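You operate a simulated robot arm through the tools that you are given. There is no shell and no other tool. Be economical: measure what you need, move in short steps, check, and stop when the job is done.

Carry out the task below with a simulated robot arm. There is one attempt and no reset: what you move stays moved.

## Task
Pull the blue plug, brush the yellow casting clean, then lay it on the blue mat.
Fine: plug in the tool rack, purple brush back on its mat, red clamp open.
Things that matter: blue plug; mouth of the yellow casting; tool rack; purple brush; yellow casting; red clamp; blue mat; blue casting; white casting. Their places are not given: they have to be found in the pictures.

Only the result counts: the job must be done as asked and must still hold three seconds after the hand-in. Knocking over, shifting, dropping, spilling or breaking anything else fails it.

## Robot
A 6-joint arm with a two-finger parallel gripper, fixed in place. Base frame: the origin is at the foot of the arm, x ahead of it, y to its left, z up; the work surface is at about z = 0.82. Readings come in m, rad, newtons and seconds.
With the tool pointing down near the work surface it reaches from about 0.24 to 0.64 m from the base axis. Its first joint turns from -1.152 to 1.152 rad. Payload 2.7 kg.
The tool frame sits at the grasp point between the pads (the TCP): z along the fingers, y along the line on which they close. The tips reach 0.023 m beyond it. Largest opening 0.094 m; finger width 0.038, thickness 0.01; the body of the gripper, 0.054 by 0.096 m, starts 0.039 m behind the TCP.
Orientation is that of the tool frame in the base frame, as a unit quaternion [w, x, y, z]. With the fingers straight down and closing along the base's y, the tool's x points along the base's -x, its y along +y and its z along -z.

## Interface
- The arm moves only by the tool send_rows. Its argument "deltas" is a list of rows, each a list of 7 numbers: the closure in counts, from 0 (fully open) to 255 (shut), then the shift along the tool's x, y, z in m, then the turn, a rotation vector about the tool's x, y, z in rad. In form: [[hand, x, y, z, wx, wy, wz], ...]. A call has 1 to 20 rows; each row shifts and turns the commanded pose from where the row before left it, along the tool's axes as they then stand. A row lasts 0.2 s, in which the tool goes at most 0.05 m and 0.15 rad; a call with a longer step from one row to the next is refused whole, and so is a gripper value outside its range. A pose out of reach is approached as far as the arm can. The call stops where the force on the tool passes 40 N (or 10 N more than at its start, if that is more) or the arm is blocked; 0.2 s more then pass. The fingers move at their own pace (about 0.045 m/s each) and stop on an object; they squeeze with about 39 N. The grip force told is the motor's: it shows also when the fingers shut on nothing. Time passes only in rows, and 0.2 s behind the last, so rows that do not move let the fingers close. It gives the time, the measured TCP pose, the force on the tool (base axes), the opening and the grip force at its end, in the units of the frame above (readings bear some noise).
- Cameras (640 x 400 px; columns grow to the right, rows downward): "scene" is fixed at [0.0621, -0.4173, 1.4153]; the picture's right is [0.89, -0.45, 0.00], its down [-0.22, -0.43, -0.87] and it looks along [0.40, 0.78, -0.49] (base axes); focal length 322 px, centre (320, 200). "wrist" rides on the gripper at [-0.039, 0, -0.044] in the tool frame; the picture's right is [0.00, -1.00, 0.00], its down [0.97, 0.00, -0.24] and it looks along [0.24, 0.00, 0.97] (tool axes); focal length 218 px, centre (320, 200).
- grab_frame(camera): a new picture of that camera. It takes no simulated time.
- point_at(camera, pixels): for up to 12 pixels [column, row] of the newest picture of that camera ("zoom" is the newest enlarged one), the place [x, y, z] in the base frame of the surface seen there, good to about 0.002 m. It takes no simulated time.
- enlarge(camera, box): a new picture of the part [left, top, right, bottom] of that camera's present view, enlarged. It takes no simulated time.
- close_job(): hands the job in; it is judged then, once.

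Work in short steps. Measure before you move; look again where a grasp or a placing could have gone wrong, and mend it. You have 80 turns and 54 pictures in all, those below and enlarged ones among them. Open the gripper and draw the arm clear of the work before you hand the job in, unless the task says otherwise; then end with one line.

The tools are called after "Request:" by a JSON object that holds its "fn" and its "kwargs". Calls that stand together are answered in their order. send_rows: Moves the arm, as the interface text tells. Its arguments: {"type":"object","properties":{"deltas":{"type":"array"}},"required":["deltas"]} The other tools are called the same way: grab_frame (camera) takes a picture; point_at (camera, pixels) gives the place of the surface under pixels of a picture; enlarge (camera, box) takes an enlarged picture of a part of a camera's view; close_job () hands the job in.

At the start:

```text
time: 0.0
position: [0.3368, 0.2837, 1.2141]
orientation: [0.0, 0.0, 1.0, 0.0]
contact_force: [0.7, 0.0, 0.0]
width: 0.0939
finger_force: 0.0
```

scene: 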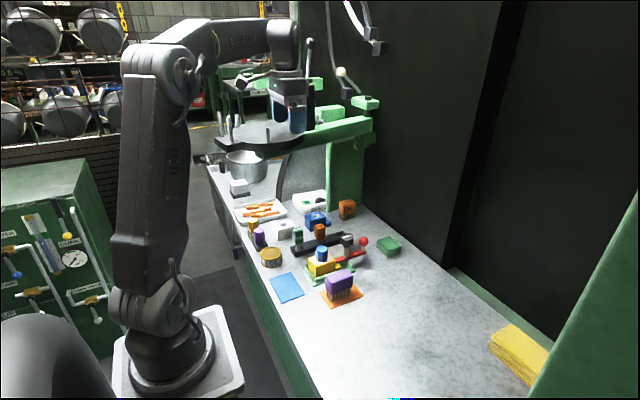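
wrist: 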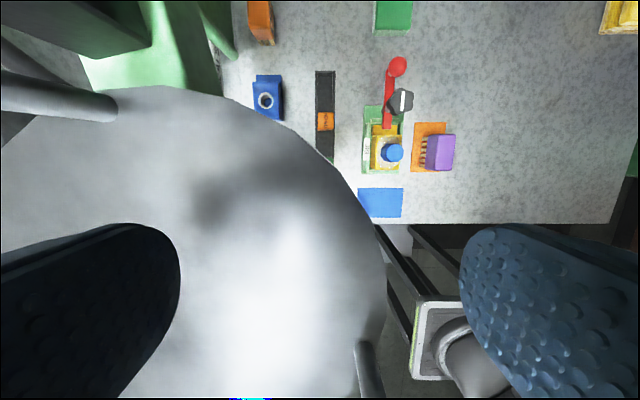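

The scene shows the work area around pixels (230-410, 180-310). I enlarge it to identify the parts.

Request:
{"fn": "enlarge", "kwargs": {"camera": "scene", "box": [220, 180, 420, 310]}}

Request:
{"fn": "enlarge", "kwargs": {"camera": "wrist", "box": [230, 20, 470, 230]}}

```text
3.08 times, centred on (320, 245) of scene
```

zoom: 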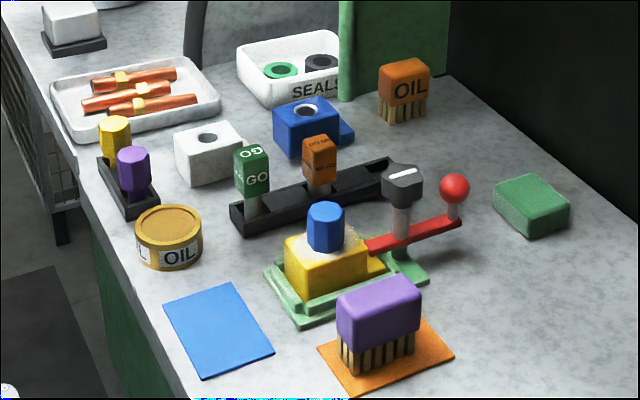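

```text
1.90 times, centred on (350, 125) of wrist
```

zoom: 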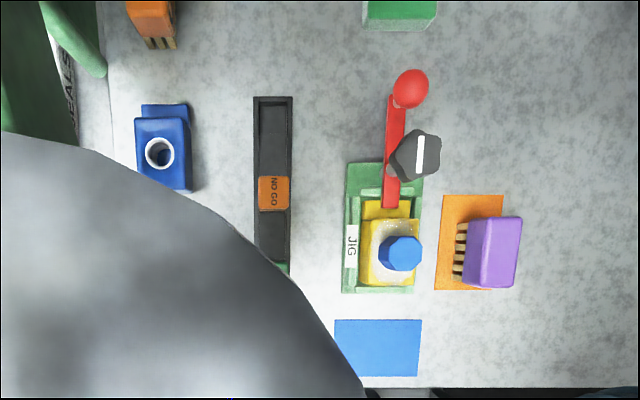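

The enlarged wrist picture shows blue plug (400,253), casting (385,265), red bar (392,150), ball (410,88), brush (492,252), orange mat (455,280), blue mat (378,347), rack (272,140). I measure these.

Request:
{"fn": "point_at", "kwargs": {"camera": "zoom", "pixels": [[402, 253], [368, 275], [384, 209], [395, 150], [410, 85], [415, 155], [492, 252], [450, 200], [340, 322], [420, 375], [272, 130], [272, 195]]}}

Request:
{"fn": "point_at", "kwargs": {"camera": "scene", "pixels": [[321, 249], [338, 280], [253, 223], [260, 233], [297, 231], [320, 228], [347, 238], [364, 241], [270, 250], [265, 130], [310, 130], [285, 228]]}}

```text
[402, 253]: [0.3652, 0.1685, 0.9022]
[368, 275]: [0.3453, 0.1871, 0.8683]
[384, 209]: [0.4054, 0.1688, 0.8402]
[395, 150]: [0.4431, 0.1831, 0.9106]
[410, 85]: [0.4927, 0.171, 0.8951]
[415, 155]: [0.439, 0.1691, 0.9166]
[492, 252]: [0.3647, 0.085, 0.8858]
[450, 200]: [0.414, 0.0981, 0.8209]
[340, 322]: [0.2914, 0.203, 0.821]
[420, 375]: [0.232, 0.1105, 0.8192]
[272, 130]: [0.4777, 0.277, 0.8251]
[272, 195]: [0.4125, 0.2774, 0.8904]
```

```text
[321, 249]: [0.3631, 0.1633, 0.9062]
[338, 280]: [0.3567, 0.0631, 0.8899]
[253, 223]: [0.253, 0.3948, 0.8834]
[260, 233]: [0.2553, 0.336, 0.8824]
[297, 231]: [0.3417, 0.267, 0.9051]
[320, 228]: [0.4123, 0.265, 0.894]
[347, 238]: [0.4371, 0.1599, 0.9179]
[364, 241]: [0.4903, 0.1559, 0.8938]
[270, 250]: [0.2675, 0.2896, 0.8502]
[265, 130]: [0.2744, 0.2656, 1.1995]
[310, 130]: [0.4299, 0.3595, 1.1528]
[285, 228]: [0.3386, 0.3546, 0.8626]
```

Before moving, I check the height of the gray disc in the wrist view (250,200) and around the fingers.

Request:
{"fn": "grab_frame", "kwargs": {"camera": "wrist"}}

Request:
{"fn": "point_at", "kwargs": {"camera": "wrist", "pixels": [[250, 200], [350, 200], [250, 300], [150, 120], [50, 100], [365, 350], [60, 30], [100, 150], [380, 260]]}}

Request:
{"fn": "enlarge", "kwargs": {"camera": "scene", "box": [200, 60, 400, 190]}}

```text
49 pictures are left
```

wrist: 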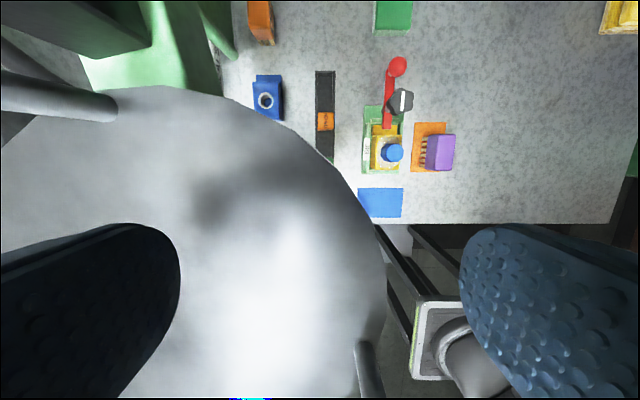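

```text
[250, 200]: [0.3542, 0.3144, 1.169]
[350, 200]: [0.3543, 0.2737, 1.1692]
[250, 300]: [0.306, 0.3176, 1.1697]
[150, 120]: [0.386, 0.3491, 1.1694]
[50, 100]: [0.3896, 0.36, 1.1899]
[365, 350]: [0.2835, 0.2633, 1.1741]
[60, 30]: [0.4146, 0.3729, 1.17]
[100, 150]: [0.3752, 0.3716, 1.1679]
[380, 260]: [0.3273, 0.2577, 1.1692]
```

```text
3.08 times, centred on (300, 125) of scene
```

zoom: 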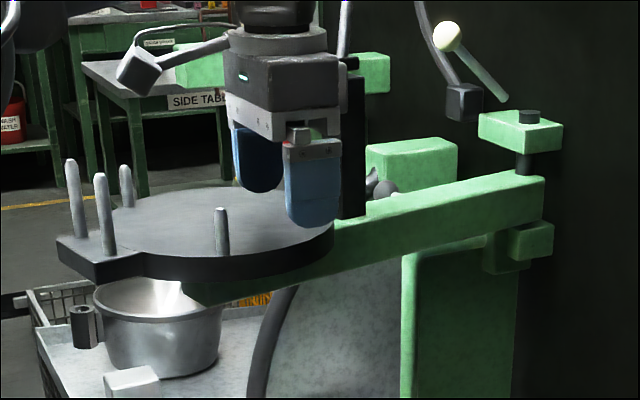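

The hand hovers over a disc (top z≈1.17) with pins. I raise it, then slide to -y, away from the disc.

Request:
{"fn": "send_rows", "kwargs": {"deltas": [[0, 0, 0, -0.04, 0, 0, 0], [0, 0, -0.04, -0.01, 0, 0, 0], [0, 0, -0.045, 0, 0, 0, 0], [0, -0.03, -0.03, 0, 0, 0, 0], [0, -0.04, 0, 0.02, 0, 0, 0]]}}

Request:
{"fn": "grab_frame", "kwargs": {"camera": "scene"}}

Request:
{"fn": "grab_frame", "kwargs": {"camera": "wrist"}}

```text
time: 1.2
position: [0.4068, 0.1653, 1.2439]
orientation: [0.0, 0.0, 1.0, 0.0]
contact_force: [0.3, 0.2, 0.3]
width: 0.0939
finger_force: 0.1
```

```text
47 pictures are left
```

scene: 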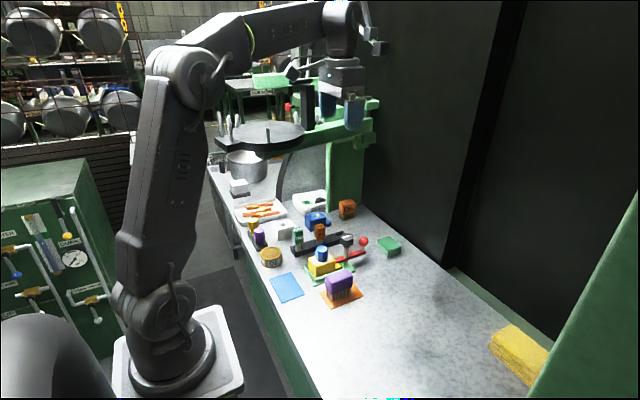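

```text
46 pictures are left
```

wrist: 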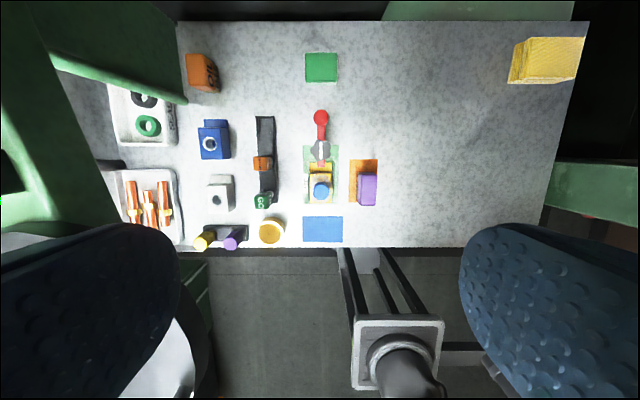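

Clear of the disc. I descend about 0.14 m over the jig for a closer look.

Request:
{"fn": "send_rows", "kwargs": {"deltas": [[0, 0, 0, 0.045, 0, 0, 0], [0, 0, 0, 0.045, 0, 0, 0], [0, 0, 0, 0.045, 0, 0, 0]]}}

Request:
{"fn": "enlarge", "kwargs": {"camera": "wrist", "box": [220, 60, 420, 260]}}

Request:
{"fn": "enlarge", "kwargs": {"camera": "scene", "box": [295, 215, 385, 305]}}

Request:
{"fn": "enlarge", "kwargs": {"camera": "scene", "box": [235, 205, 345, 275]}}

```text
time: 2.0
position: [0.4081, 0.1691, 1.1065]
orientation: [0.0, 0.001, 1.0, 0.001]
contact_force: [-0.6, 0.4, -0.8]
width: 0.094
finger_force: 0.0
```

```text
2.00 times, centred on (320, 160) of wrist
```

zoom: 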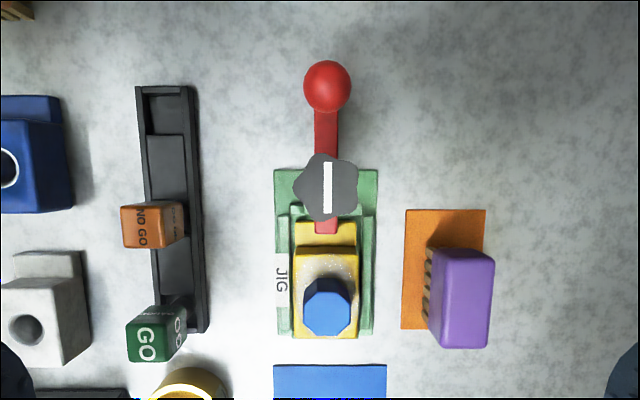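

```text
4.44 times, centred on (340, 260) of scene
```

zoom: 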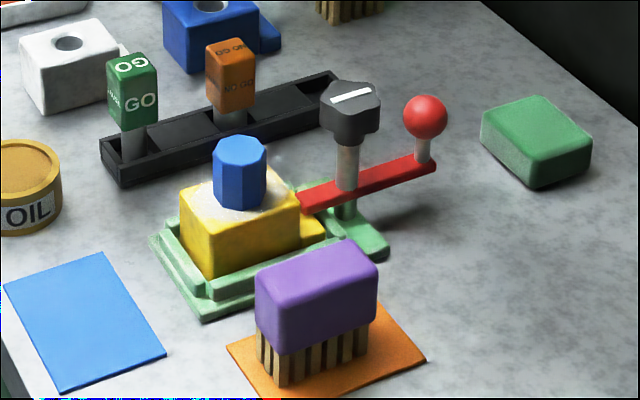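

```text
5.71 times, centred on (290, 240) of scene
```

zoom: 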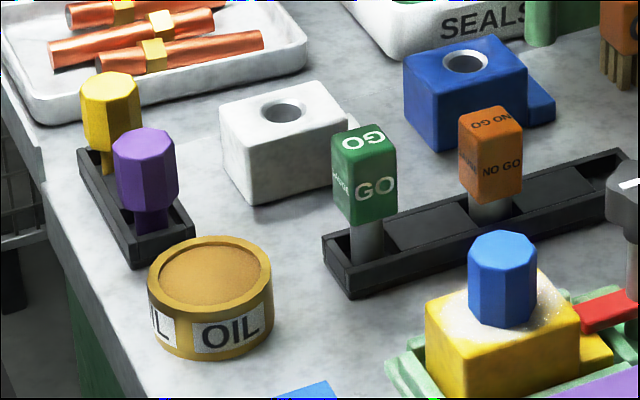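

The long black rack holds GO and NO GO with free bays; I enlarge it in the wrist view and measure its bays and the clamp.

Request:
{"fn": "enlarge", "kwargs": {"camera": "wrist", "box": [260, 80, 360, 240]}}

```text
2.50 times, centred on (310, 160) of wrist
```

zoom: 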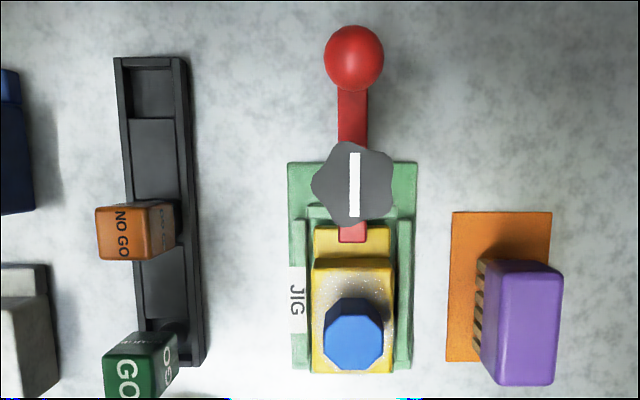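

Scale is clear now: far bay at (150,92), spacers at (155,160) and (165,285). I measure the rack floor levels, the clamp parts and the casting.

Request:
{"fn": "point_at", "kwargs": {"camera": "zoom", "pixels": [[150, 90], [135, 108], [170, 108], [150, 62], [155, 160], [135, 122], [165, 285], [120, 110], [183, 110], [165, 185], [183, 330], [186, 355]]}}

Request:
{"fn": "point_at", "kwargs": {"camera": "zoom", "pixels": [[353, 130], [353, 233], [338, 95], [368, 95], [352, 185], [354, 57], [320, 270], [388, 270], [318, 370], [350, 370], [352, 335], [300, 340]]}}

Request:
{"fn": "point_at", "kwargs": {"camera": "zoom", "pixels": [[490, 265], [555, 270], [495, 378], [550, 380], [520, 320], [480, 280], [480, 350], [455, 215], [550, 215], [448, 360], [405, 340], [370, 238]]}}

```text
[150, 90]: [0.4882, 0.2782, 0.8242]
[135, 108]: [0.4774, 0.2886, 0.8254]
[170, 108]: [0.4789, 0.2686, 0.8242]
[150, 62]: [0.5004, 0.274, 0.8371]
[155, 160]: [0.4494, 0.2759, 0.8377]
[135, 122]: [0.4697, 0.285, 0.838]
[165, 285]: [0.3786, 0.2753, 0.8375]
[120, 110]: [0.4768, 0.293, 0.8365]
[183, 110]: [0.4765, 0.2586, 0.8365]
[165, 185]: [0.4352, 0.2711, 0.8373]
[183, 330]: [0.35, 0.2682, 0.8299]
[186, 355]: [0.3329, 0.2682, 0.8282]
```

```text
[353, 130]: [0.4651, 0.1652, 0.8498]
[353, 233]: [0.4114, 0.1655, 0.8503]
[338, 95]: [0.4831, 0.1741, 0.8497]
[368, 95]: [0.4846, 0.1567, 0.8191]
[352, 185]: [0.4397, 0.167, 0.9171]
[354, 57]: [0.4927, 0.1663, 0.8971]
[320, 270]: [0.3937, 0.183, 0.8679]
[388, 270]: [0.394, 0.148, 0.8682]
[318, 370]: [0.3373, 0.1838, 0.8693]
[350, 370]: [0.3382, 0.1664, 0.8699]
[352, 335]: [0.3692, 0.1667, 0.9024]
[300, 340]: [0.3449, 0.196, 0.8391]
```

```text
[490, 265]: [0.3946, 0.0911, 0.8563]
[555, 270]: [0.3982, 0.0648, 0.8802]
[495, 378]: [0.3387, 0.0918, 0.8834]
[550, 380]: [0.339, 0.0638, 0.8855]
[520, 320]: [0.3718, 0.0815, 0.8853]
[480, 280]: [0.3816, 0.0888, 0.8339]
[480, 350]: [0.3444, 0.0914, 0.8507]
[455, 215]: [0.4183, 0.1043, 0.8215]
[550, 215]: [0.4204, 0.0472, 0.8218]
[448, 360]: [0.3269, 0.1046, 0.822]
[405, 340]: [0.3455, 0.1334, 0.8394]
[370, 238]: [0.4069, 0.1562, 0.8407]
```

Free bay at about (0.485, 0.277), floor 0.824, rim 0.837; plug axis at about (0.366, 0.166), top 0.902, casting top 0.868. I go above the plug, then down to TCP z≈0.93.

Request:
{"fn": "send_rows", "kwargs": {"deltas": [[80, 0.042, -0.003, 0, 0, 0, 0], [80, 0, 0, 0.045, 0, 0, 0], [80, 0, 0, 0.045, 0, 0, 0], [80, 0, 0, 0.045, 0, 0, 0], [80, 0, 0, 0.04, 0, 0, 0], [80, 0, 0, 0, 0, 0, 0]]}}

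Request:
{"fn": "grab_frame", "kwargs": {"camera": "wrist"}}

Request:
{"fn": "enlarge", "kwargs": {"camera": "scene", "box": [250, 170, 410, 310]}}

```text
time: 3.4
position: [0.3665, 0.1662, 0.932]
orientation: [0.0, 0.0, 1.0, 0.0]
contact_force: [0.2, 0.3, 0.3]
width: 0.0645
finger_force: 0.1
```

```text
41 pictures are left
```

wrist: 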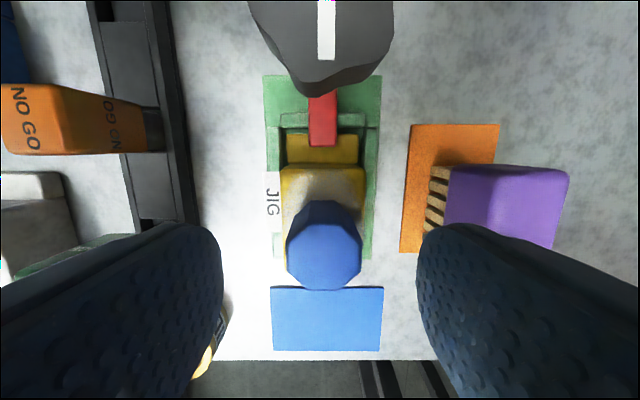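

```text
2.86 times, centred on (330, 240) of scene
```

zoom: 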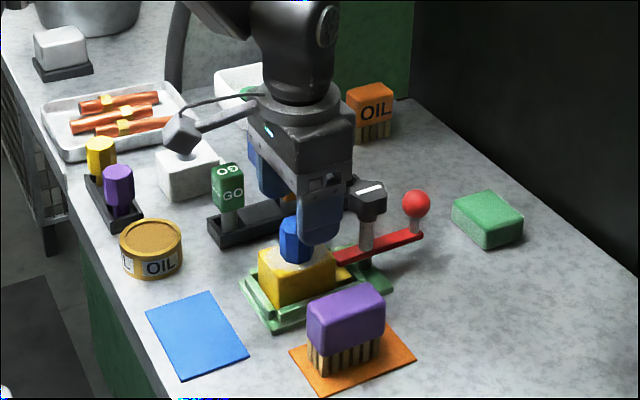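

The plug is centred between the fingers (pixel 325,245). I lower to z≈0.896 and close.

Request:
{"fn": "send_rows", "kwargs": {"deltas": [[80, 0, 0, 0.02, 0, 0, 0], [80, 0, 0, 0.016, 0, 0, 0], [255, 0, 0, 0, 0, 0, 0], [255, 0, 0, 0, 0, 0, 0], [255, 0, 0, 0, 0, 0, 0], [255, 0, 0, 0, 0, 0, 0]]}}

```text
time: 4.8
position: [0.3659, 0.166, 0.8968]
orientation: [-0.001, 0.0, 1.0, 0.0]
contact_force: [0.7, -0.1, 1.7]
width: 0.0278
finger_force: 39.1
```

Gripped at 0.0278 m. I pull straight up in small steps.

Request:
{"fn": "send_rows", "kwargs": {"deltas": [[255, 0, 0, -0.01, 0, 0, 0], [255, 0, 0, -0.02, 0, 0, 0], [255, 0, 0, -0.03, 0, 0, 0], [255, 0, 0, -0.04, 0, 0, 0], [255, 0, 0, 0, 0, 0, 0]]}}

Request:
{"fn": "enlarge", "kwargs": {"camera": "scene", "box": [250, 170, 410, 310]}}

```text
time: 6.0
position: [0.3648, 0.1664, 0.9973]
orientation: [0.0, 0.0, 1.0, 0.0]
contact_force: [-0.4, 1.1, -1.0]
width: 0.0277
finger_force: 38.6
```

```text
2.86 times, centred on (330, 240) of scene
```

zoom: 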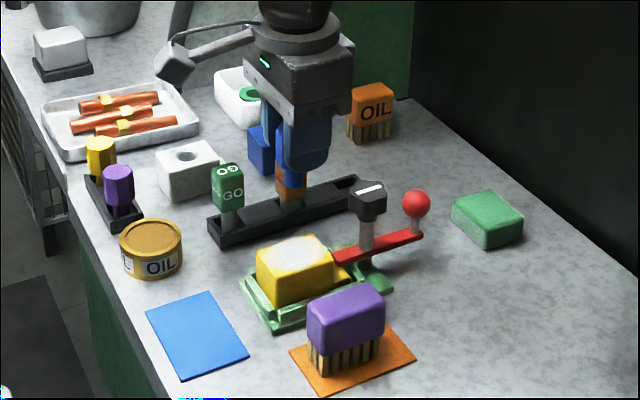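

The plug is out. I zoom in to see its shank below the fingers.

Request:
{"fn": "enlarge", "kwargs": {"camera": "scene", "box": [315, 190, 375, 280]}}

Request:
{"fn": "grab_frame", "kwargs": {"camera": "wrist"}}

```text
4.44 times, centred on (345, 235) of scene
```

zoom: 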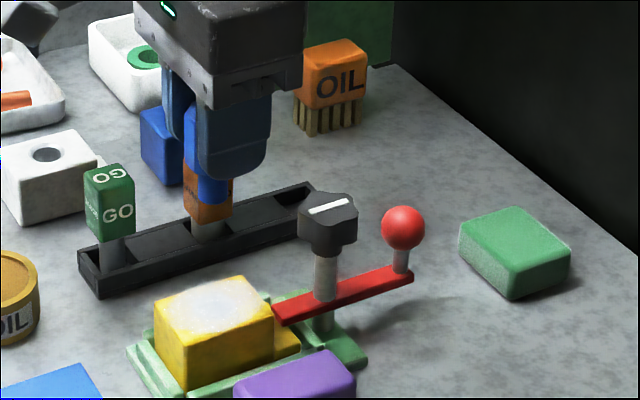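

```text
37 pictures are left
```

wrist: 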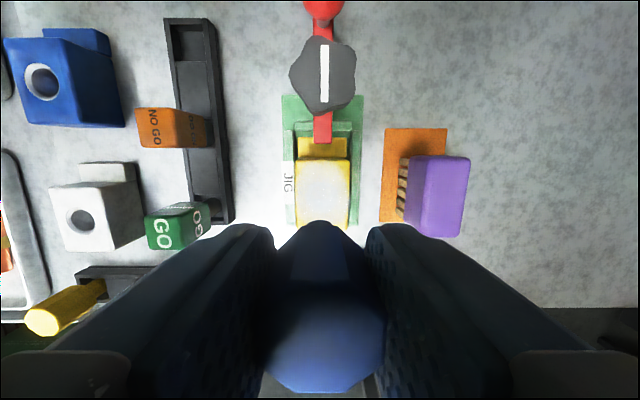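

I measure the plug's lower end near (212,198) and the brush/mouth from the wrist picture.

Request:
{"fn": "point_at", "kwargs": {"camera": "zoom", "pixels": [[212, 199], [212, 202], [212, 180], [198, 190], [225, 195], [190, 140], [196, 175], [210, 206]]}}

Request:
{"fn": "point_at", "kwargs": {"camera": "wrist", "pixels": [[322, 190], [198, 41], [180, 35], [204, 35], [192, 24], [192, 57], [174, 40], [213, 40], [402, 165], [398, 205], [465, 160], [320, 165]]}}

```text
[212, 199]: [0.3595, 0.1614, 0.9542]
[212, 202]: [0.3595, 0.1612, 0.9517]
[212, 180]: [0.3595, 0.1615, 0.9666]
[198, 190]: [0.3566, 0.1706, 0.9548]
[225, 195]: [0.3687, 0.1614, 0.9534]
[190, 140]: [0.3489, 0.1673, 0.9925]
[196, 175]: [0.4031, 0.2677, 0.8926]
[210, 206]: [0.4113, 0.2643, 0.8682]
```

```text
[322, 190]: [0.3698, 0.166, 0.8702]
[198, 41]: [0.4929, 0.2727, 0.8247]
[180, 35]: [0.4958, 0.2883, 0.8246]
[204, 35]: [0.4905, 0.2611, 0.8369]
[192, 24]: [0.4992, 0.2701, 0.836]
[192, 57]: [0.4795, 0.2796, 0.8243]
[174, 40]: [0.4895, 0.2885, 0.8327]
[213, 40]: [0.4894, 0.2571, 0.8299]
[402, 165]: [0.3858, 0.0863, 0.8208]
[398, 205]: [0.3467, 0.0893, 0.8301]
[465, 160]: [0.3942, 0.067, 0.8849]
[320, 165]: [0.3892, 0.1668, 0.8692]
```

Plug bottom is 0.046 below the TCP; bay centre ≈(0.4855, 0.2755). I carry it over at this height and check from the pictures.

Request:
{"fn": "send_rows", "kwargs": {"deltas": [[255, -0.0302, 0.0273, 0, 0, 0, 0], [255, -0.0302, 0.0273, 0, 0, 0, 0], [255, -0.0302, 0.0273, 0, 0, 0, 0], [255, -0.0301, 0.0272, 0, 0, 0, 0], [255, 0, 0, 0.04, 0, 0, 0], [255, 0, 0, 0.03, 0, 0, 0], [255, 0, 0, 0, 0, 0, 0]]}}

Request:
{"fn": "grab_frame", "kwargs": {"camera": "scene"}}

Request:
{"fn": "enlarge", "kwargs": {"camera": "scene", "box": [295, 190, 375, 260]}}

```text
time: 7.6
position: [0.4869, 0.2754, 0.9269]
orientation: [0.001, 0.0, 1.0, 0.001]
contact_force: [0.4, 0.1, -0.2]
width: 0.0279
finger_force: 39.0
```

```text
36 pictures are left
```

scene: 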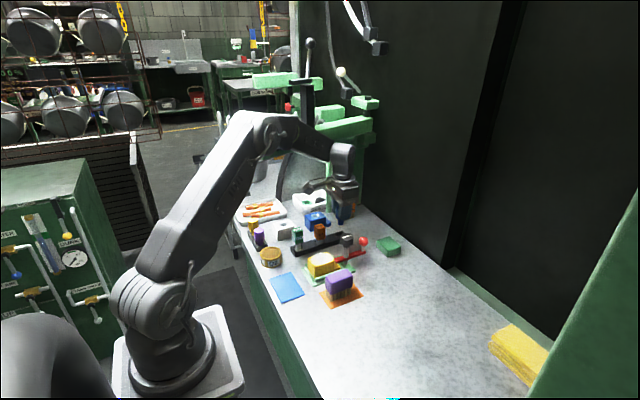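

```text
5.71 times, centred on (335, 225) of scene
```

zoom: 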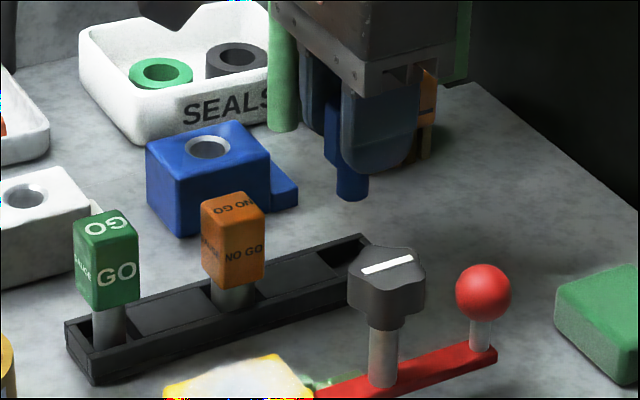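

The plug hangs above the end bay (345,255). I lower it in steps to about 1 mm over the floor.

Request:
{"fn": "send_rows", "kwargs": {"deltas": [[255, 0.0014, 0.0, 0.02, 0, 0, 0], [255, 0, 0, 0.015, 0, 0, 0], [255, 0, 0, 0.01, 0, 0, 0], [255, 0, 0, 0.005, 0, 0, 0], [255, 0, 0, 0.004, 0, 0, 0], [255, 0, 0, 0, 0, 0, 0]]}}

Request:
{"fn": "enlarge", "kwargs": {"camera": "scene", "box": [295, 190, 375, 260]}}

Request:
{"fn": "grab_frame", "kwargs": {"camera": "wrist"}}

```text
time: 9.0
position: [0.4858, 0.2737, 0.8768]
orientation: [0.001, 0.0, 1.0, 0.001]
contact_force: [-12.2, -5.6, 20.7]
width: 0.0278
finger_force: 39.0
```

```text
5.71 times, centred on (335, 225) of scene
```

zoom: 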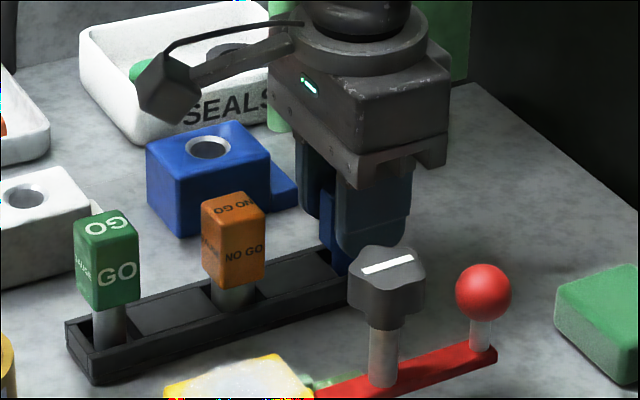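

```text
33 pictures are left
```

wrist: 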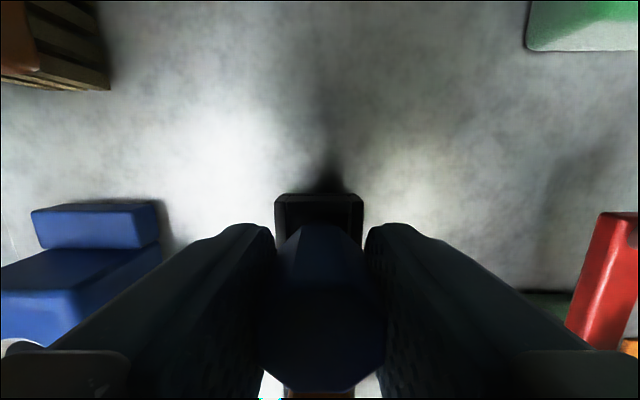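

Contact 20 N up with -12 N in x: the shank rubs a wall on the +x/+y side. I back up 4 mm, shift 2 mm toward -x and 1 mm toward -y, and lower again.

Request:
{"fn": "send_rows", "kwargs": {"deltas": [[255, 0, 0, -0.004, 0, 0, 0], [255, 0.002, -0.001, 0, 0, 0, 0], [255, 0, 0, 0, 0, 0, 0]]}}

Request:
{"fn": "send_rows", "kwargs": {"deltas": [[255, 0, 0, 0.003, 0, 0, 0], [255, 0, 0, 0.002, 0, 0, 0], [255, 0, 0, 0, 0, 0, 0]]}}

```text
time: 9.8
position: [0.4832, 0.2736, 0.876]
orientation: [-0.001, 0.0, 1.0, 0.0]
contact_force: [4.5, 3.1, 6.8]
width: 0.0279
finger_force: 39.3
```

```text
time: 10.6
position: [0.484, 0.2736, 0.8757]
orientation: [0.002, 0.001, 1.0, 0.002]
contact_force: [-13.6, -7.1, 35.5]
width: 0.0281
finger_force: 38.6
```

Head top now ≈0.881, the same height as the purple plug standing in its tray, so it stands on the floor. I ease off 2 mm of command and open the fingers a little.

Request:
{"fn": "send_rows", "kwargs": {"deltas": [[255, 0, 0, -0.004, 0, 0, 0], [255, 0, 0, 0, 0, 0, 0], [150, 0, 0, 0, 0, 0, 0], [130, 0, 0, 0, 0, 0, 0], [130, 0, 0, 0, 0, 0, 0]]}}

Request:
{"fn": "send_rows", "kwargs": {"deltas": [[130, 0, 0, -0.02, 0, 0, 0], [130, 0, 0, -0.04, 0, 0, 0], [130, 0, 0, -0.045, 0, 0, 0], [130, 0, 0, 0, 0, 0, 0]]}}

Request:
{"fn": "enlarge", "kwargs": {"camera": "scene", "box": [295, 190, 375, 260]}}

```text
time: 11.8
position: [0.4822, 0.2736, 0.8756]
orientation: [-0.001, 0.0, 1.0, 0.0]
contact_force: [-0.3, 0.5, 0.1]
width: 0.0462
finger_force: 0.0
```

```text
time: 12.8
position: [0.4832, 0.2729, 0.9823]
orientation: [0.0, 0.0, 1.0, 0.0]
contact_force: [1.1, 0.0, 0.0]
width: 0.0463
finger_force: 0.0
```

```text
5.71 times, centred on (335, 225) of scene
```

zoom: 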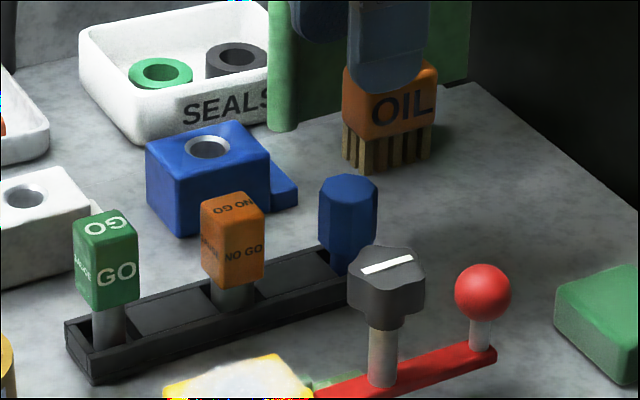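

The blue plug stands upright in the rack. The brush block spans x 0.339–0.396, y 0.064–0.092, top 0.885; I move above it at (0.3675, 0.078).

Request:
{"fn": "send_rows", "kwargs": {"deltas": [[80, 0.0231, -0.039, 0, 0, 0, 0], [80, 0.0231, -0.039, 0, 0, 0, 0], [80, 0.0231, -0.039, 0, 0, 0, 0], [80, 0.0231, -0.039, 0, 0, 0, 0], [80, 0.0231, -0.039, 0, 0, 0, 0], [80, 0, 0, 0, 0, 0, 0]]}}

Request:
{"fn": "grab_frame", "kwargs": {"camera": "wrist"}}

Request:
{"fn": "enlarge", "kwargs": {"camera": "scene", "box": [290, 230, 390, 310]}}

```text
time: 14.2
position: [0.3666, 0.0809, 0.9797]
orientation: [0.0, 0.0, 1.0, 0.0]
contact_force: [-0.6, -0.2, 0.8]
width: 0.0646
finger_force: 0.2
```

```text
31 pictures are left
```

wrist: 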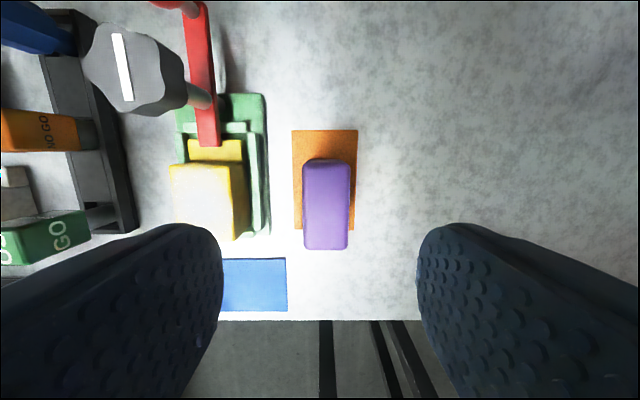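

```text
5.00 times, centred on (340, 270) of scene
```

zoom: 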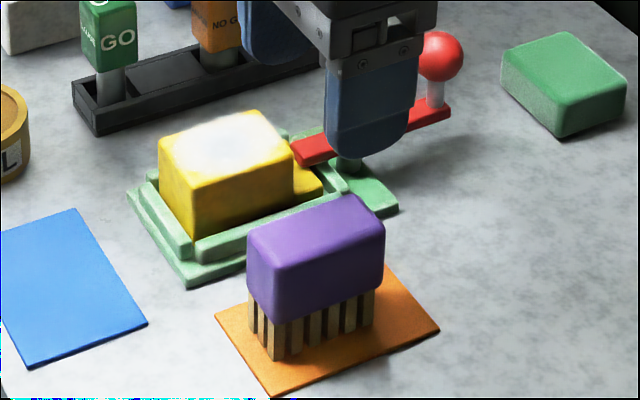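

I measure the block's lower edge near (310,315), bristles and the top from this zoom.

Request:
{"fn": "point_at", "kwargs": {"camera": "zoom", "pixels": [[310, 312], [310, 270], [350, 298], [276, 355], [315, 235], [300, 348], [360, 325], [255, 330]]}}

Request:
{"fn": "point_at", "kwargs": {"camera": "wrist", "pixels": [[326, 205], [306, 205], [347, 205], [326, 166], [326, 245], [205, 200]]}}

```text
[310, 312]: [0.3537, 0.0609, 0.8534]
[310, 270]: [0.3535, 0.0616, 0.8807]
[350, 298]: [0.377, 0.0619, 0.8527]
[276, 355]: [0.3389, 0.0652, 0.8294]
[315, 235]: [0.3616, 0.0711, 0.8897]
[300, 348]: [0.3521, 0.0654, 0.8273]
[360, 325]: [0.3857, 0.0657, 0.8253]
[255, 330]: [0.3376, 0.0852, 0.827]
```

```text
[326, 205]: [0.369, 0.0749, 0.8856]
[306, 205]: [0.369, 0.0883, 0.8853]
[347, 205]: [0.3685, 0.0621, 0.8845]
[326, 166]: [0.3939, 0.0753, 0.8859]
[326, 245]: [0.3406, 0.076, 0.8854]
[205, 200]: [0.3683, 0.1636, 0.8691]
```

Brush centre is (0.367, 0.0755). I lower to TCP z≈0.880 and grip.

Request:
{"fn": "send_rows", "kwargs": {"deltas": [[80, 0, -0.0053, 0.02, 0, 0, 0], [80, 0, 0, 0.04, 0, 0, 0], [80, 0, 0, 0.04, 0, 0, 0], [80, 0, 0, 0, 0, 0, 0], [255, 0, 0, 0, 0, 0, 0], [255, 0, 0, 0, 0, 0, 0], [255, 0, 0, 0, 0, 0, 0], [255, 0, 0, 0, 0, 0, 0]]}}

```text
time: 16.0
position: [0.367, 0.0732, 0.8818]
orientation: [0.0, 0.001, 1.0, 0.0]
contact_force: [-0.4, 0.2, -0.6]
width: 0.0317
finger_force: 39.6
```

Brush gripped. I lift it and carry it above the casting to (0.366, 0.166), bristle ends still ~2 cm clear.

Request:
{"fn": "send_rows", "kwargs": {"deltas": [[255, 0, 0, -0.02, 0, 0, 0], [255, 0, 0, -0.045, 0, 0, 0], [255, 0, 0.03, -0.01, 0, 0, 0], [255, 0, 0.03, 0, 0, 0, 0], [255, 0, 0.033, 0, 0, 0, 0], [255, 0, 0, 0.015, 0, 0, 0], [255, 0, 0, 0, 0, 0, 0]]}}

Request:
{"fn": "enlarge", "kwargs": {"camera": "scene", "box": [290, 215, 390, 305]}}

```text
time: 17.6
position: [0.3661, 0.1667, 0.9418]
orientation: [0.001, -0.001, 1.0, 0.0]
contact_force: [-0.4, 0.2, -1.3]
width: 0.0313
finger_force: 39.0
```

```text
4.44 times, centred on (340, 260) of scene
```

zoom: 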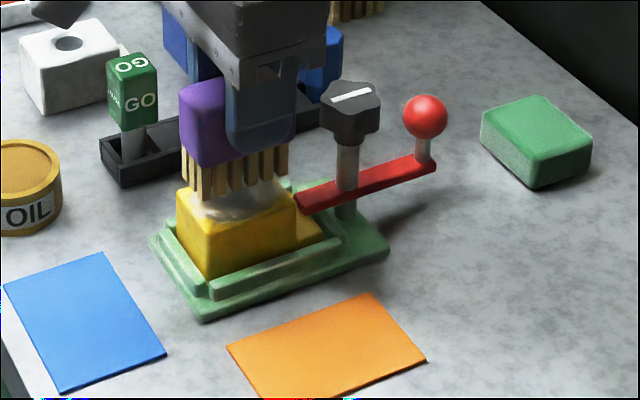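

Bristles hang ~13 mm over the casting's top. I lower gently to touch, then sweep across the mouth.

Request:
{"fn": "send_rows", "kwargs": {"deltas": [[255, 0, 0, 0.008, 0, 0, 0], [255, 0, 0, 0.006, 0, 0, 0], [255, 0, 0, 0, 0, 0, 0]]}}

```text
time: 18.4
position: [0.3662, 0.1662, 0.9281]
orientation: [0.0, 0.0, 1.0, 0.0]
contact_force: [-3.4, -0.9, 10.3]
width: 0.0313
finger_force: 39.0
```

Contact at 10 N. I sweep in y by ±20 mm, a few strokes.

Request:
{"fn": "send_rows", "kwargs": {"deltas": [[255, 0, 0.01, 0, 0, 0, 0], [255, 0, 0.01, 0, 0, 0, 0], [255, 0, -0.01, 0, 0, 0, 0], [255, 0, -0.015, 0, 0, 0, 0], [255, 0, -0.015, 0, 0, 0, 0], [255, 0, 0.015, 0, 0, 0, 0], [255, 0, 0.015, 0, 0, 0, 0], [255, 0, 0.01, 0, 0, 0, 0], [255, 0, -0.015, 0, 0, 0, 0], [255, 0, -0.015, 0, 0, 0, 0], [255, 0, -0.01, 0, 0, 0, 0], [255, 0, 0.02, 0, 0, 0, 0]]}}

Request:
{"fn": "send_rows", "kwargs": {"deltas": [[255, 0, 0, -0.02, 0, 0, 0], [255, 0, -0.03, -0.02, 0, 0, 0], [255, 0, -0.03, 0, 0, 0, 0], [255, 0, -0.03, 0, 0, 0, 0], [255, 0, 0, 0, 0, 0, 0]]}}

Request:
{"fn": "enlarge", "kwargs": {"camera": "scene", "box": [290, 215, 390, 305]}}

```text
time: 21.0
position: [0.3664, 0.1669, 0.927]
orientation: [0.0, -0.001, 1.0, -0.001]
contact_force: [0.8, -10.7, 24.5]
width: 0.0315
finger_force: 39.4
```

```text
time: 22.2
position: [0.3666, 0.0764, 0.9657]
orientation: [0.0, 0.0, 1.0, 0.0]
contact_force: [-0.1, 0.2, -1.8]
width: 0.0318
finger_force: 39.8
```

```text
4.44 times, centred on (340, 260) of scene
```

zoom: 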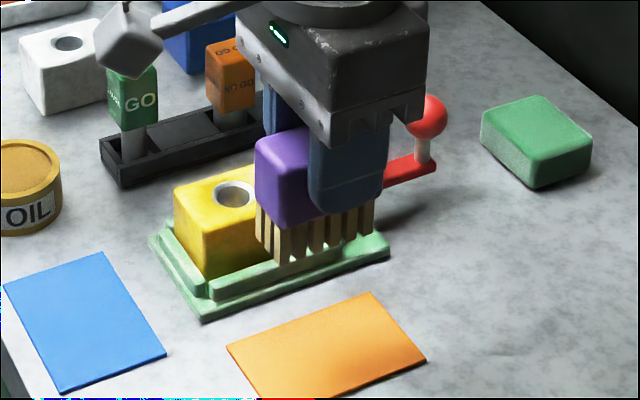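

The mouth is clean. I put the brush back at the mat's middle (0.372, 0.076).

Request:
{"fn": "send_rows", "kwargs": {"deltas": [[255, -0.005, 0, 0.03, 0, 0, 0], [255, 0, 0, 0.03, 0, 0, 0], [255, 0, 0, 0.015, 0, 0, 0], [255, 0, 0, 0.008, 0, 0, 0], [255, 0, 0, 0, 0, 0, 0]]}}

```text
time: 23.4
position: [0.3726, 0.0767, 0.8845]
orientation: [0.0, 0.0, 1.0, 0.0]
contact_force: [0.3, -0.5, -1.2]
width: 0.0312
finger_force: 39.1
```

No contact yet; I lower 2–3 mm more and release.

Request:
{"fn": "send_rows", "kwargs": {"deltas": [[255, 0, 0, 0.002, 0, 0, 0], [255, 0, 0, 0.001, 0, 0, 0], [255, 0, 0, 0, 0, 0, 0]]}}

Request:
{"fn": "send_rows", "kwargs": {"deltas": [[160, 0, 0, 0, 0, 0, 0], [110, 0, 0, 0, 0, 0, 0], [90, 0, 0, 0, 0, 0, 0], [90, 0, 0, -0.03, 0, 0, 0], [90, 0, 0, -0.045, 0, 0, 0], [90, 0, 0, -0.045, 0, 0, 0], [90, 0, 0, 0, 0, 0, 0]]}}

Request:
{"fn": "grab_frame", "kwargs": {"camera": "wrist"}}

Request:
{"fn": "enlarge", "kwargs": {"camera": "scene", "box": [290, 215, 390, 305]}}

```text
time: 24.2
position: [0.372, 0.0773, 0.8818]
orientation: [0.0, 0.0, 1.0, 0.0]
contact_force: [-0.3, 0.0, -0.4]
width: 0.0313
finger_force: 38.9
```

```text
time: 25.8
position: [0.3712, 0.0782, 1.002]
orientation: [0.0, 0.0, 1.0, 0.0]
contact_force: [-0.6, 0.1, -0.1]
width: 0.0608
finger_force: 0.0
```

```text
27 pictures are left
```

wrist: 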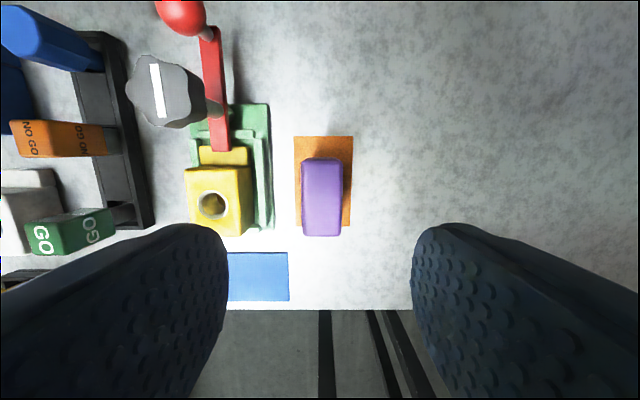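

```text
4.44 times, centred on (340, 260) of scene
```

zoom: 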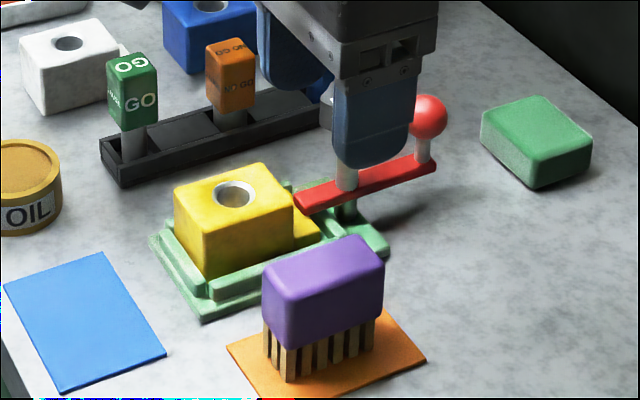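

Brush stands on its mat. Next the red clamp: ball at about (0.495, 0.166, 0.883), pivot post at (0.439, 0.166). I go above the ball and check centring.

Request:
{"fn": "send_rows", "kwargs": {"deltas": [[80, -0.031, 0.022, 0, 0, 0, 0], [80, -0.031, 0.022, 0, 0, 0, 0], [80, -0.031, 0.022, 0, 0, 0, 0], [80, -0.031, 0.022, 0, 0, 0, 0], [80, 0, 0, 0.04, 0, 0, 0], [80, 0, 0, 0.02, 0, 0, 0], [80, 0, 0, 0, 0, 0, 0]]}}

Request:
{"fn": "grab_frame", "kwargs": {"camera": "wrist"}}

Request:
{"fn": "enlarge", "kwargs": {"camera": "scene", "box": [310, 205, 390, 275]}}

```text
time: 27.4
position: [0.4982, 0.1653, 0.9422]
orientation: [0.0, 0.0, 1.0, 0.0]
contact_force: [-0.5, 0.1, 0.0]
width: 0.0644
finger_force: 0.2
```

```text
25 pictures are left
```

wrist: 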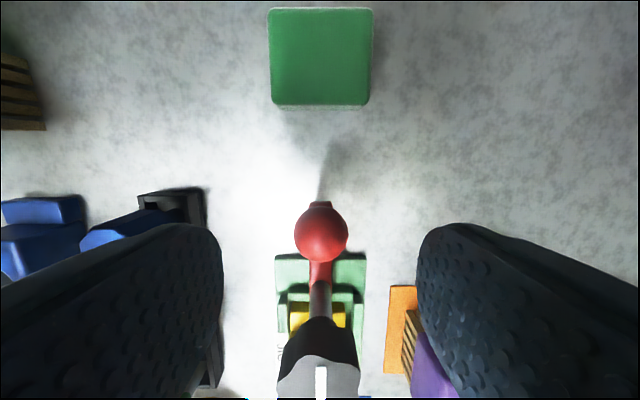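

```text
5.71 times, centred on (350, 240) of scene
```

zoom: 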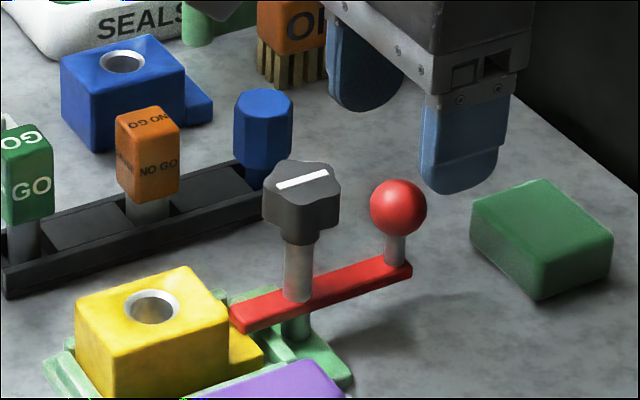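

The ball centre computes to (0.495, 0.165). I lower around it to z≈0.886 and close.

Request:
{"fn": "send_rows", "kwargs": {"deltas": [[80, 0.003, 0, 0.02, 0, 0, 0], [80, 0, 0, 0.025, 0, 0, 0], [80, 0, 0, 0.011, 0, 0, 0], [255, 0, 0, 0, 0, 0, 0], [255, 0, 0, 0, 0, 0, 0], [255, 0, 0, 0, 0, 0, 0], [255, 0, 0, 0, 0, 0, 0]]}}

```text
time: 29.0
position: [0.496, 0.1656, 0.8844]
orientation: [-0.001, 0.0, 1.0, 0.0]
contact_force: [0.6, 2.2, -3.8]
width: 0.0272
finger_force: 44.9
```

Ball held (0.0272 m). I try swinging it toward -y about the post, two small arc steps, and read the force.

Request:
{"fn": "send_rows", "kwargs": {"deltas": [[255, 0.0003, -0.0056, 0, 0, 0, 0.1], [255, 0.0003, -0.0056, 0, 0, 0, 0.1], [255, 0, 0, 0, 0, 0, 0]]}}

```text
time: 29.5
position: [0.4918, 0.1639, 0.8855]
orientation: [0.002, 0.07, 0.998, 0.005]
contact_force: [3.6, 10.5, -6.1]
width: 0.027
finger_force: 45.5
stopped in row 2: the force on the tool passed its limit (the readings are from after the stop); the commanded pose is now the measured one
```

Stopped by force. I look at how the clamp stands now.

Request:
{"fn": "enlarge", "kwargs": {"camera": "scene", "box": [310, 205, 390, 275]}}

```text
5.71 times, centred on (350, 240) of scene
```

zoom: 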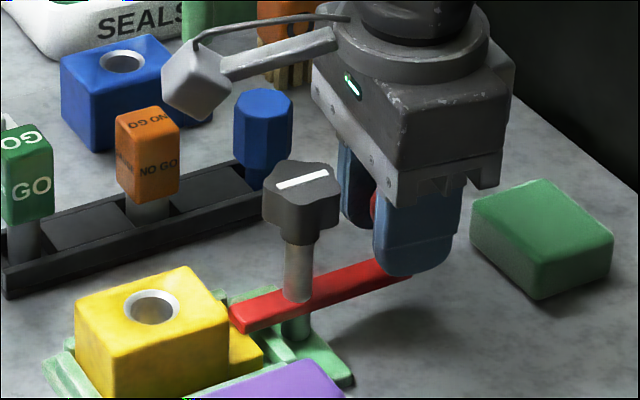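

The bar did not turn that way. I undo the yaw, then try the +y direction with small steps.

Request:
{"fn": "send_rows", "kwargs": {"deltas": [[255, -0.0035, 0.001, 0, 0, 0, -0.14], [255, 0, 0, 0, 0, 0, 0]]}}

Request:
{"fn": "send_rows", "kwargs": {"deltas": [[255, 0, 0.004, 0, 0, 0, 0], [255, 0.0005, 0.004, 0, 0, 0, 0], [255, 0, 0, 0, 0, 0, 0]]}}

```text
time: 30.1
position: [0.4945, 0.1646, 0.8835]
orientation: [-0.001, -0.001, 1.0, 0.004]
contact_force: [-17.6, 14.1, 4.4]
width: 0.0272
finger_force: 45.0
```

```text
time: 30.9
position: [0.4956, 0.1712, 0.8839]
orientation: [0.001, 0.0, 1.0, 0.004]
contact_force: [-12.4, -7.4, 5.7]
width: 0.0269
finger_force: 45.1
```

It gives in +y (only -7 N). I continue along the arc with small steps, no yaw.

Request:
{"fn": "send_rows", "kwargs": {"deltas": [[255, 0.002, 0.005, 0, 0, 0, 0], [255, 0.002, 0.005, 0, 0, 0, 0], [255, 0, 0, 0, 0, 0, 0]]}}

Request:
{"fn": "enlarge", "kwargs": {"camera": "scene", "box": [310, 205, 390, 275]}}

```text
time: 31.7
position: [0.4941, 0.1812, 0.8841]
orientation: [0.003, 0.0, 1.0, 0.005]
contact_force: [8.7, -4.5, -9.8]
width: 0.027
finger_force: 44.8
```

```text
5.71 times, centred on (350, 240) of scene
```

zoom: 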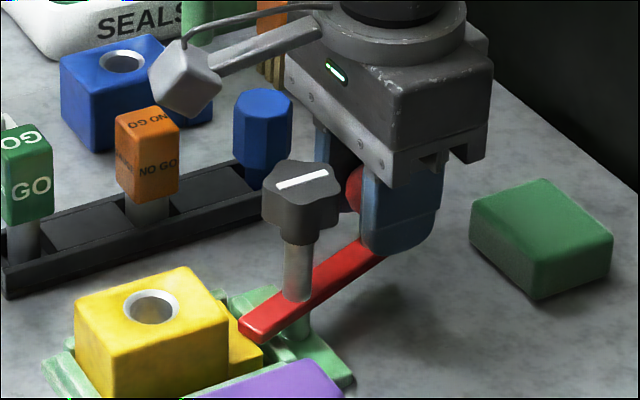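

The bar swings with the ball; the post knob stays. I follow the arc on toward 90°, in stages.

Request:
{"fn": "send_rows", "kwargs": {"deltas": [[255, 0.0047, 0.0087, 0, 0, 0, 0], [255, 0.0048, 0.0081, 0, 0, 0, 0], [255, 0.0062, 0.0073, 0, 0, 0, 0], [255, 0, 0, 0, 0, 0, 0]]}}

Request:
{"fn": "send_rows", "kwargs": {"deltas": [[255, 0.0073, 0.0061, 0, 0, 0, 0], [255, 0.0082, 0.0047, 0, 0, 0, 0], [255, 0.0089, 0.0034, 0, 0, 0, 0], [255, 0, 0, 0, 0, 0, 0]]}}

Request:
{"fn": "enlarge", "kwargs": {"camera": "scene", "box": [300, 205, 380, 275]}}

```text
time: 32.7
position: [0.4773, 0.2045, 0.8842]
orientation: [0.001, 0.0, 1.0, 0.005]
contact_force: [2.2, -10.0, -1.8]
width: 0.0274
finger_force: 44.7
```

```text
time: 33.7
position: [0.4542, 0.2168, 0.8841]
orientation: [0.005, 0.001, 1.0, 0.005]
contact_force: [24.8, -21.1, -4.8]
width: 0.0271
finger_force: 45.1
```

```text
5.71 times, centred on (340, 240) of scene
```

zoom: 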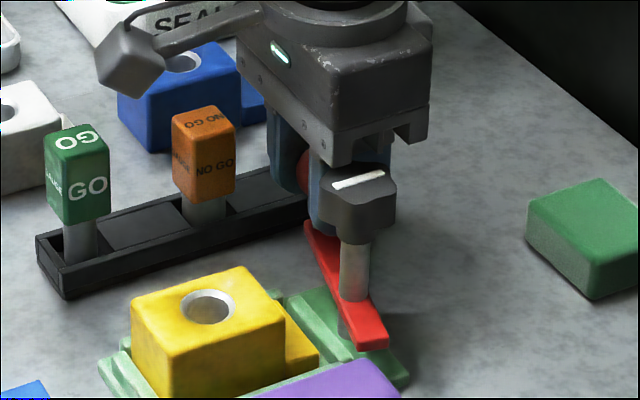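

The bar is now ~75° off and clear of the casting. I go a little further to see whether there is an end stop.

Request:
{"fn": "send_rows", "kwargs": {"deltas": [[255, 0.005, -0.001, 0, 0, 0, 0], [255, 0.005, -0.001, 0, 0, 0, 0], [255, 0, 0, 0, 0, 0, 0]]}}

```text
time: 34.5
position: [0.4444, 0.2191, 0.8857]
orientation: [0.006, 0.001, 1.0, 0.005]
contact_force: [33.4, -10.4, 0.9]
width: 0.0271
finger_force: 45.2
```

The swing reaches ~85° with rising force. I relax slightly, open only a little (knob is near), and lift.

Request:
{"fn": "send_rows", "kwargs": {"deltas": [[255, -0.002, 0, 0, 0, 0, 0], [158, 0, 0, 0, 0, 0, 0], [158, 0, 0, 0, 0, 0, 0], [158, 0, 0, 0, 0, 0, 0]]}}

Request:
{"fn": "send_rows", "kwargs": {"deltas": [[158, 0, 0, -0.015, 0, 0, 0], [158, 0, 0, -0.03, 0, 0, 0], [158, 0, 0, -0.045, 0, 0, 0], [158, 0, 0, -0.045, 0, 0, 0], [158, 0, 0, 0, 0, 0, 0]]}}

Request:
{"fn": "grab_frame", "kwargs": {"camera": "wrist"}}

Request:
{"fn": "enlarge", "kwargs": {"camera": "scene", "box": [290, 200, 390, 300]}}

```text
time: 35.5
position: [0.4432, 0.2191, 0.8844]
orientation: [0.003, 0.0, 1.0, 0.005]
contact_force: [0.8, 0.2, -0.1]
width: 0.0355
finger_force: 0.0
```

```text
time: 36.7
position: [0.4446, 0.2147, 1.0169]
orientation: [0.001, 0.0, 1.0, 0.005]
contact_force: [0.2, 0.0, 0.5]
width: 0.0357
finger_force: 0.1
```

```text
20 pictures are left
```

wrist: 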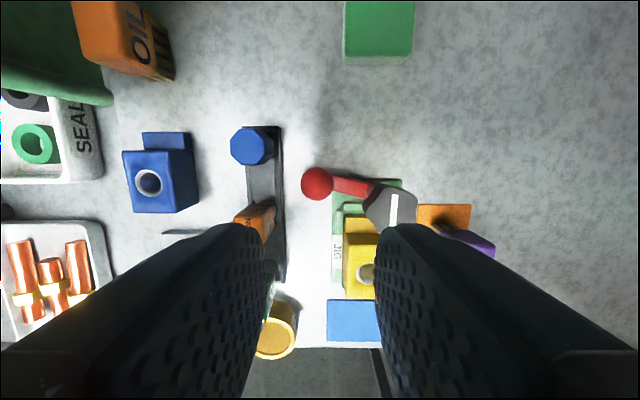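

```text
4.00 times, centred on (340, 250) of scene
```

zoom: 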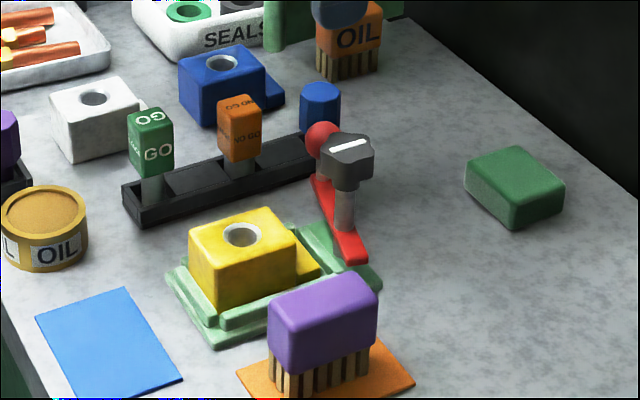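

Clamp is swung open, casting free. I measure the ball, mat corners and the casting/jig edges for the lift.

Request:
{"fn": "point_at", "kwargs": {"camera": "zoom", "pixels": [[38, 318], [124, 290], [179, 379], [110, 345], [75, 385], [250, 262], [200, 262], [294, 248], [320, 135], [355, 258], [240, 325], [262, 308]]}}

Request:
{"fn": "point_at", "kwargs": {"camera": "wrist", "pixels": [[318, 184], [350, 186], [395, 205], [329, 302], [329, 340], [346, 225], [346, 295], [360, 295], [337, 270], [374, 302], [358, 228], [346, 245]]}}

```text
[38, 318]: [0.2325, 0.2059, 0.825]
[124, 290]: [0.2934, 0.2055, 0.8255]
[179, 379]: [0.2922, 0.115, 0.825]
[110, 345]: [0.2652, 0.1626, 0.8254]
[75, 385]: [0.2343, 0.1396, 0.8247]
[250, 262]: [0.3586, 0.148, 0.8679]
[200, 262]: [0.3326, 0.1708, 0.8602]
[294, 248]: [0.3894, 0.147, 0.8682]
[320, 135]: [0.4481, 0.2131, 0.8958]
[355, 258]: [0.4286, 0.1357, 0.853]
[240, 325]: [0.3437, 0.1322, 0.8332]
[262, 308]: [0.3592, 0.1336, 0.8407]
```

```text
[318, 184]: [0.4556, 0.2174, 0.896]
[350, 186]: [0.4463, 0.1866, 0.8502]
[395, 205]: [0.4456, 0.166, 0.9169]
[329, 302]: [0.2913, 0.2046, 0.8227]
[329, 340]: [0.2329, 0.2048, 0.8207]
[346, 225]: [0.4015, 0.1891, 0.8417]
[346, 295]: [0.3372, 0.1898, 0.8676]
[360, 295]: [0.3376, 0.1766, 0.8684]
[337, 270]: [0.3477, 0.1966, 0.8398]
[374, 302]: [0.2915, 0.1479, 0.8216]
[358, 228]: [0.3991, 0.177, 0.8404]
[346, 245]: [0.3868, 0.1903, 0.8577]
```

The ball stands at about (0.450, 0.2155), i.e. ~77° open. To be safe I nudge it to its full opening with closed fingers from the +x side.

Request:
{"fn": "send_rows", "kwargs": {"deltas": [[255, -0.045, 0.0, 0, 0, 0, 0], [255, -0.003, 0.002, 0, 0, 0, 0], [255, 0, 0, 0, 0, 0, 0], [255, 0, 0, 0.045, 0, 0, 0], [255, 0, 0, 0.045, 0, 0, 0], [255, 0, 0, 0.036, 0, 0, 0], [255, 0, 0, 0, 0, 0, 0]]}}

Request:
{"fn": "send_rows", "kwargs": {"deltas": [[255, 0.006, 0, 0, 0, 0, 0], [255, 0.006, 0, 0, 0, 0, 0], [255, 0.005, 0, 0, 0, 0, 0], [255, 0.005, 0, 0, 0, 0, 0], [255, 0.004, 0, 0, 0, 0, 0], [255, 0, 0, 0, 0, 0, 0]]}}

Request:
{"fn": "enlarge", "kwargs": {"camera": "scene", "box": [290, 200, 390, 300]}}

```text
time: 38.3
position: [0.4905, 0.221, 0.8923]
orientation: [0.002, 0.0, 1.0, 0.004]
contact_force: [0.5, -0.5, -0.3]
width: 0.0003
finger_force: 39.4
```

```text
time: 39.0
position: [0.4854, 0.2189, 0.8947]
orientation: [0.014, 0.0, 1.0, 0.007]
contact_force: [10.1, 0.0, -3.3]
width: 0.0002
finger_force: 39.1
stopped in row 3: the force on the tool passed its limit (the readings are from after the stop); the commanded pose is now the measured one
```

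```text
4.00 times, centred on (340, 250) of scene
```

zoom: 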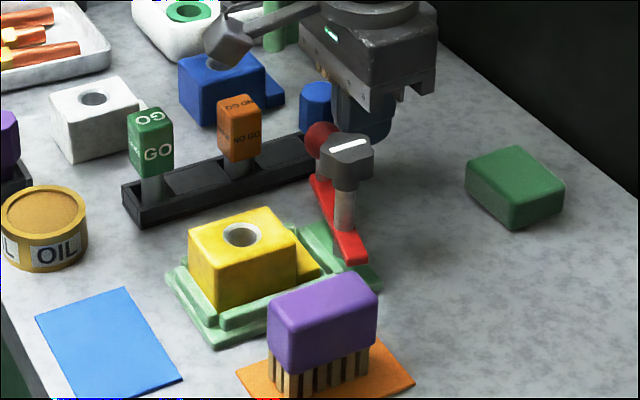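

The ball is firmly at its stop, so the clamp is fully open. I back off, rise, and go over the casting at (0.362, 0.168).

Request:
{"fn": "send_rows", "kwargs": {"deltas": [[255, -0.006, 0, 0, 0, 0, 0], [255, 0, 0, -0.04, 0, 0, 0], [255, 0, 0, -0.045, 0, 0, 0], [80, 0, 0, -0.03, 0, 0, 0], [80, 0.043, -0.017, 0, 0, 0, 0], [80, 0.043, -0.017, 0, 0, 0, 0], [80, 0.043, -0.017, 0, 0, 0, 0], [80, 0, 0, 0, 0, 0, 0]]}}

Request:
{"fn": "grab_frame", "kwargs": {"camera": "wrist"}}

```text
time: 40.8
position: [0.3601, 0.1667, 1.0051]
orientation: [0.013, 0.0, 1.0, 0.007]
contact_force: [0.5, 1.3, 0.5]
width: 0.0646
finger_force: 0.1
```

```text
17 pictures are left
```

wrist: 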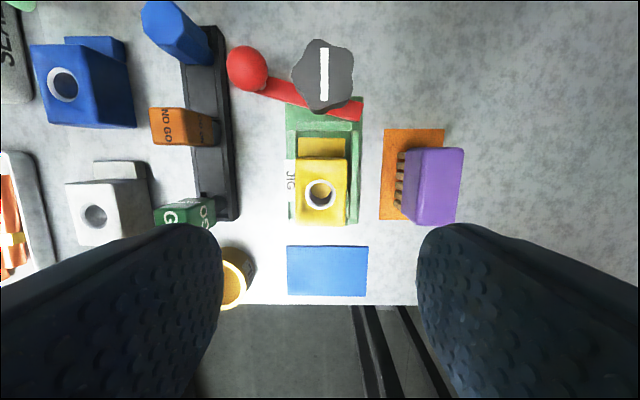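

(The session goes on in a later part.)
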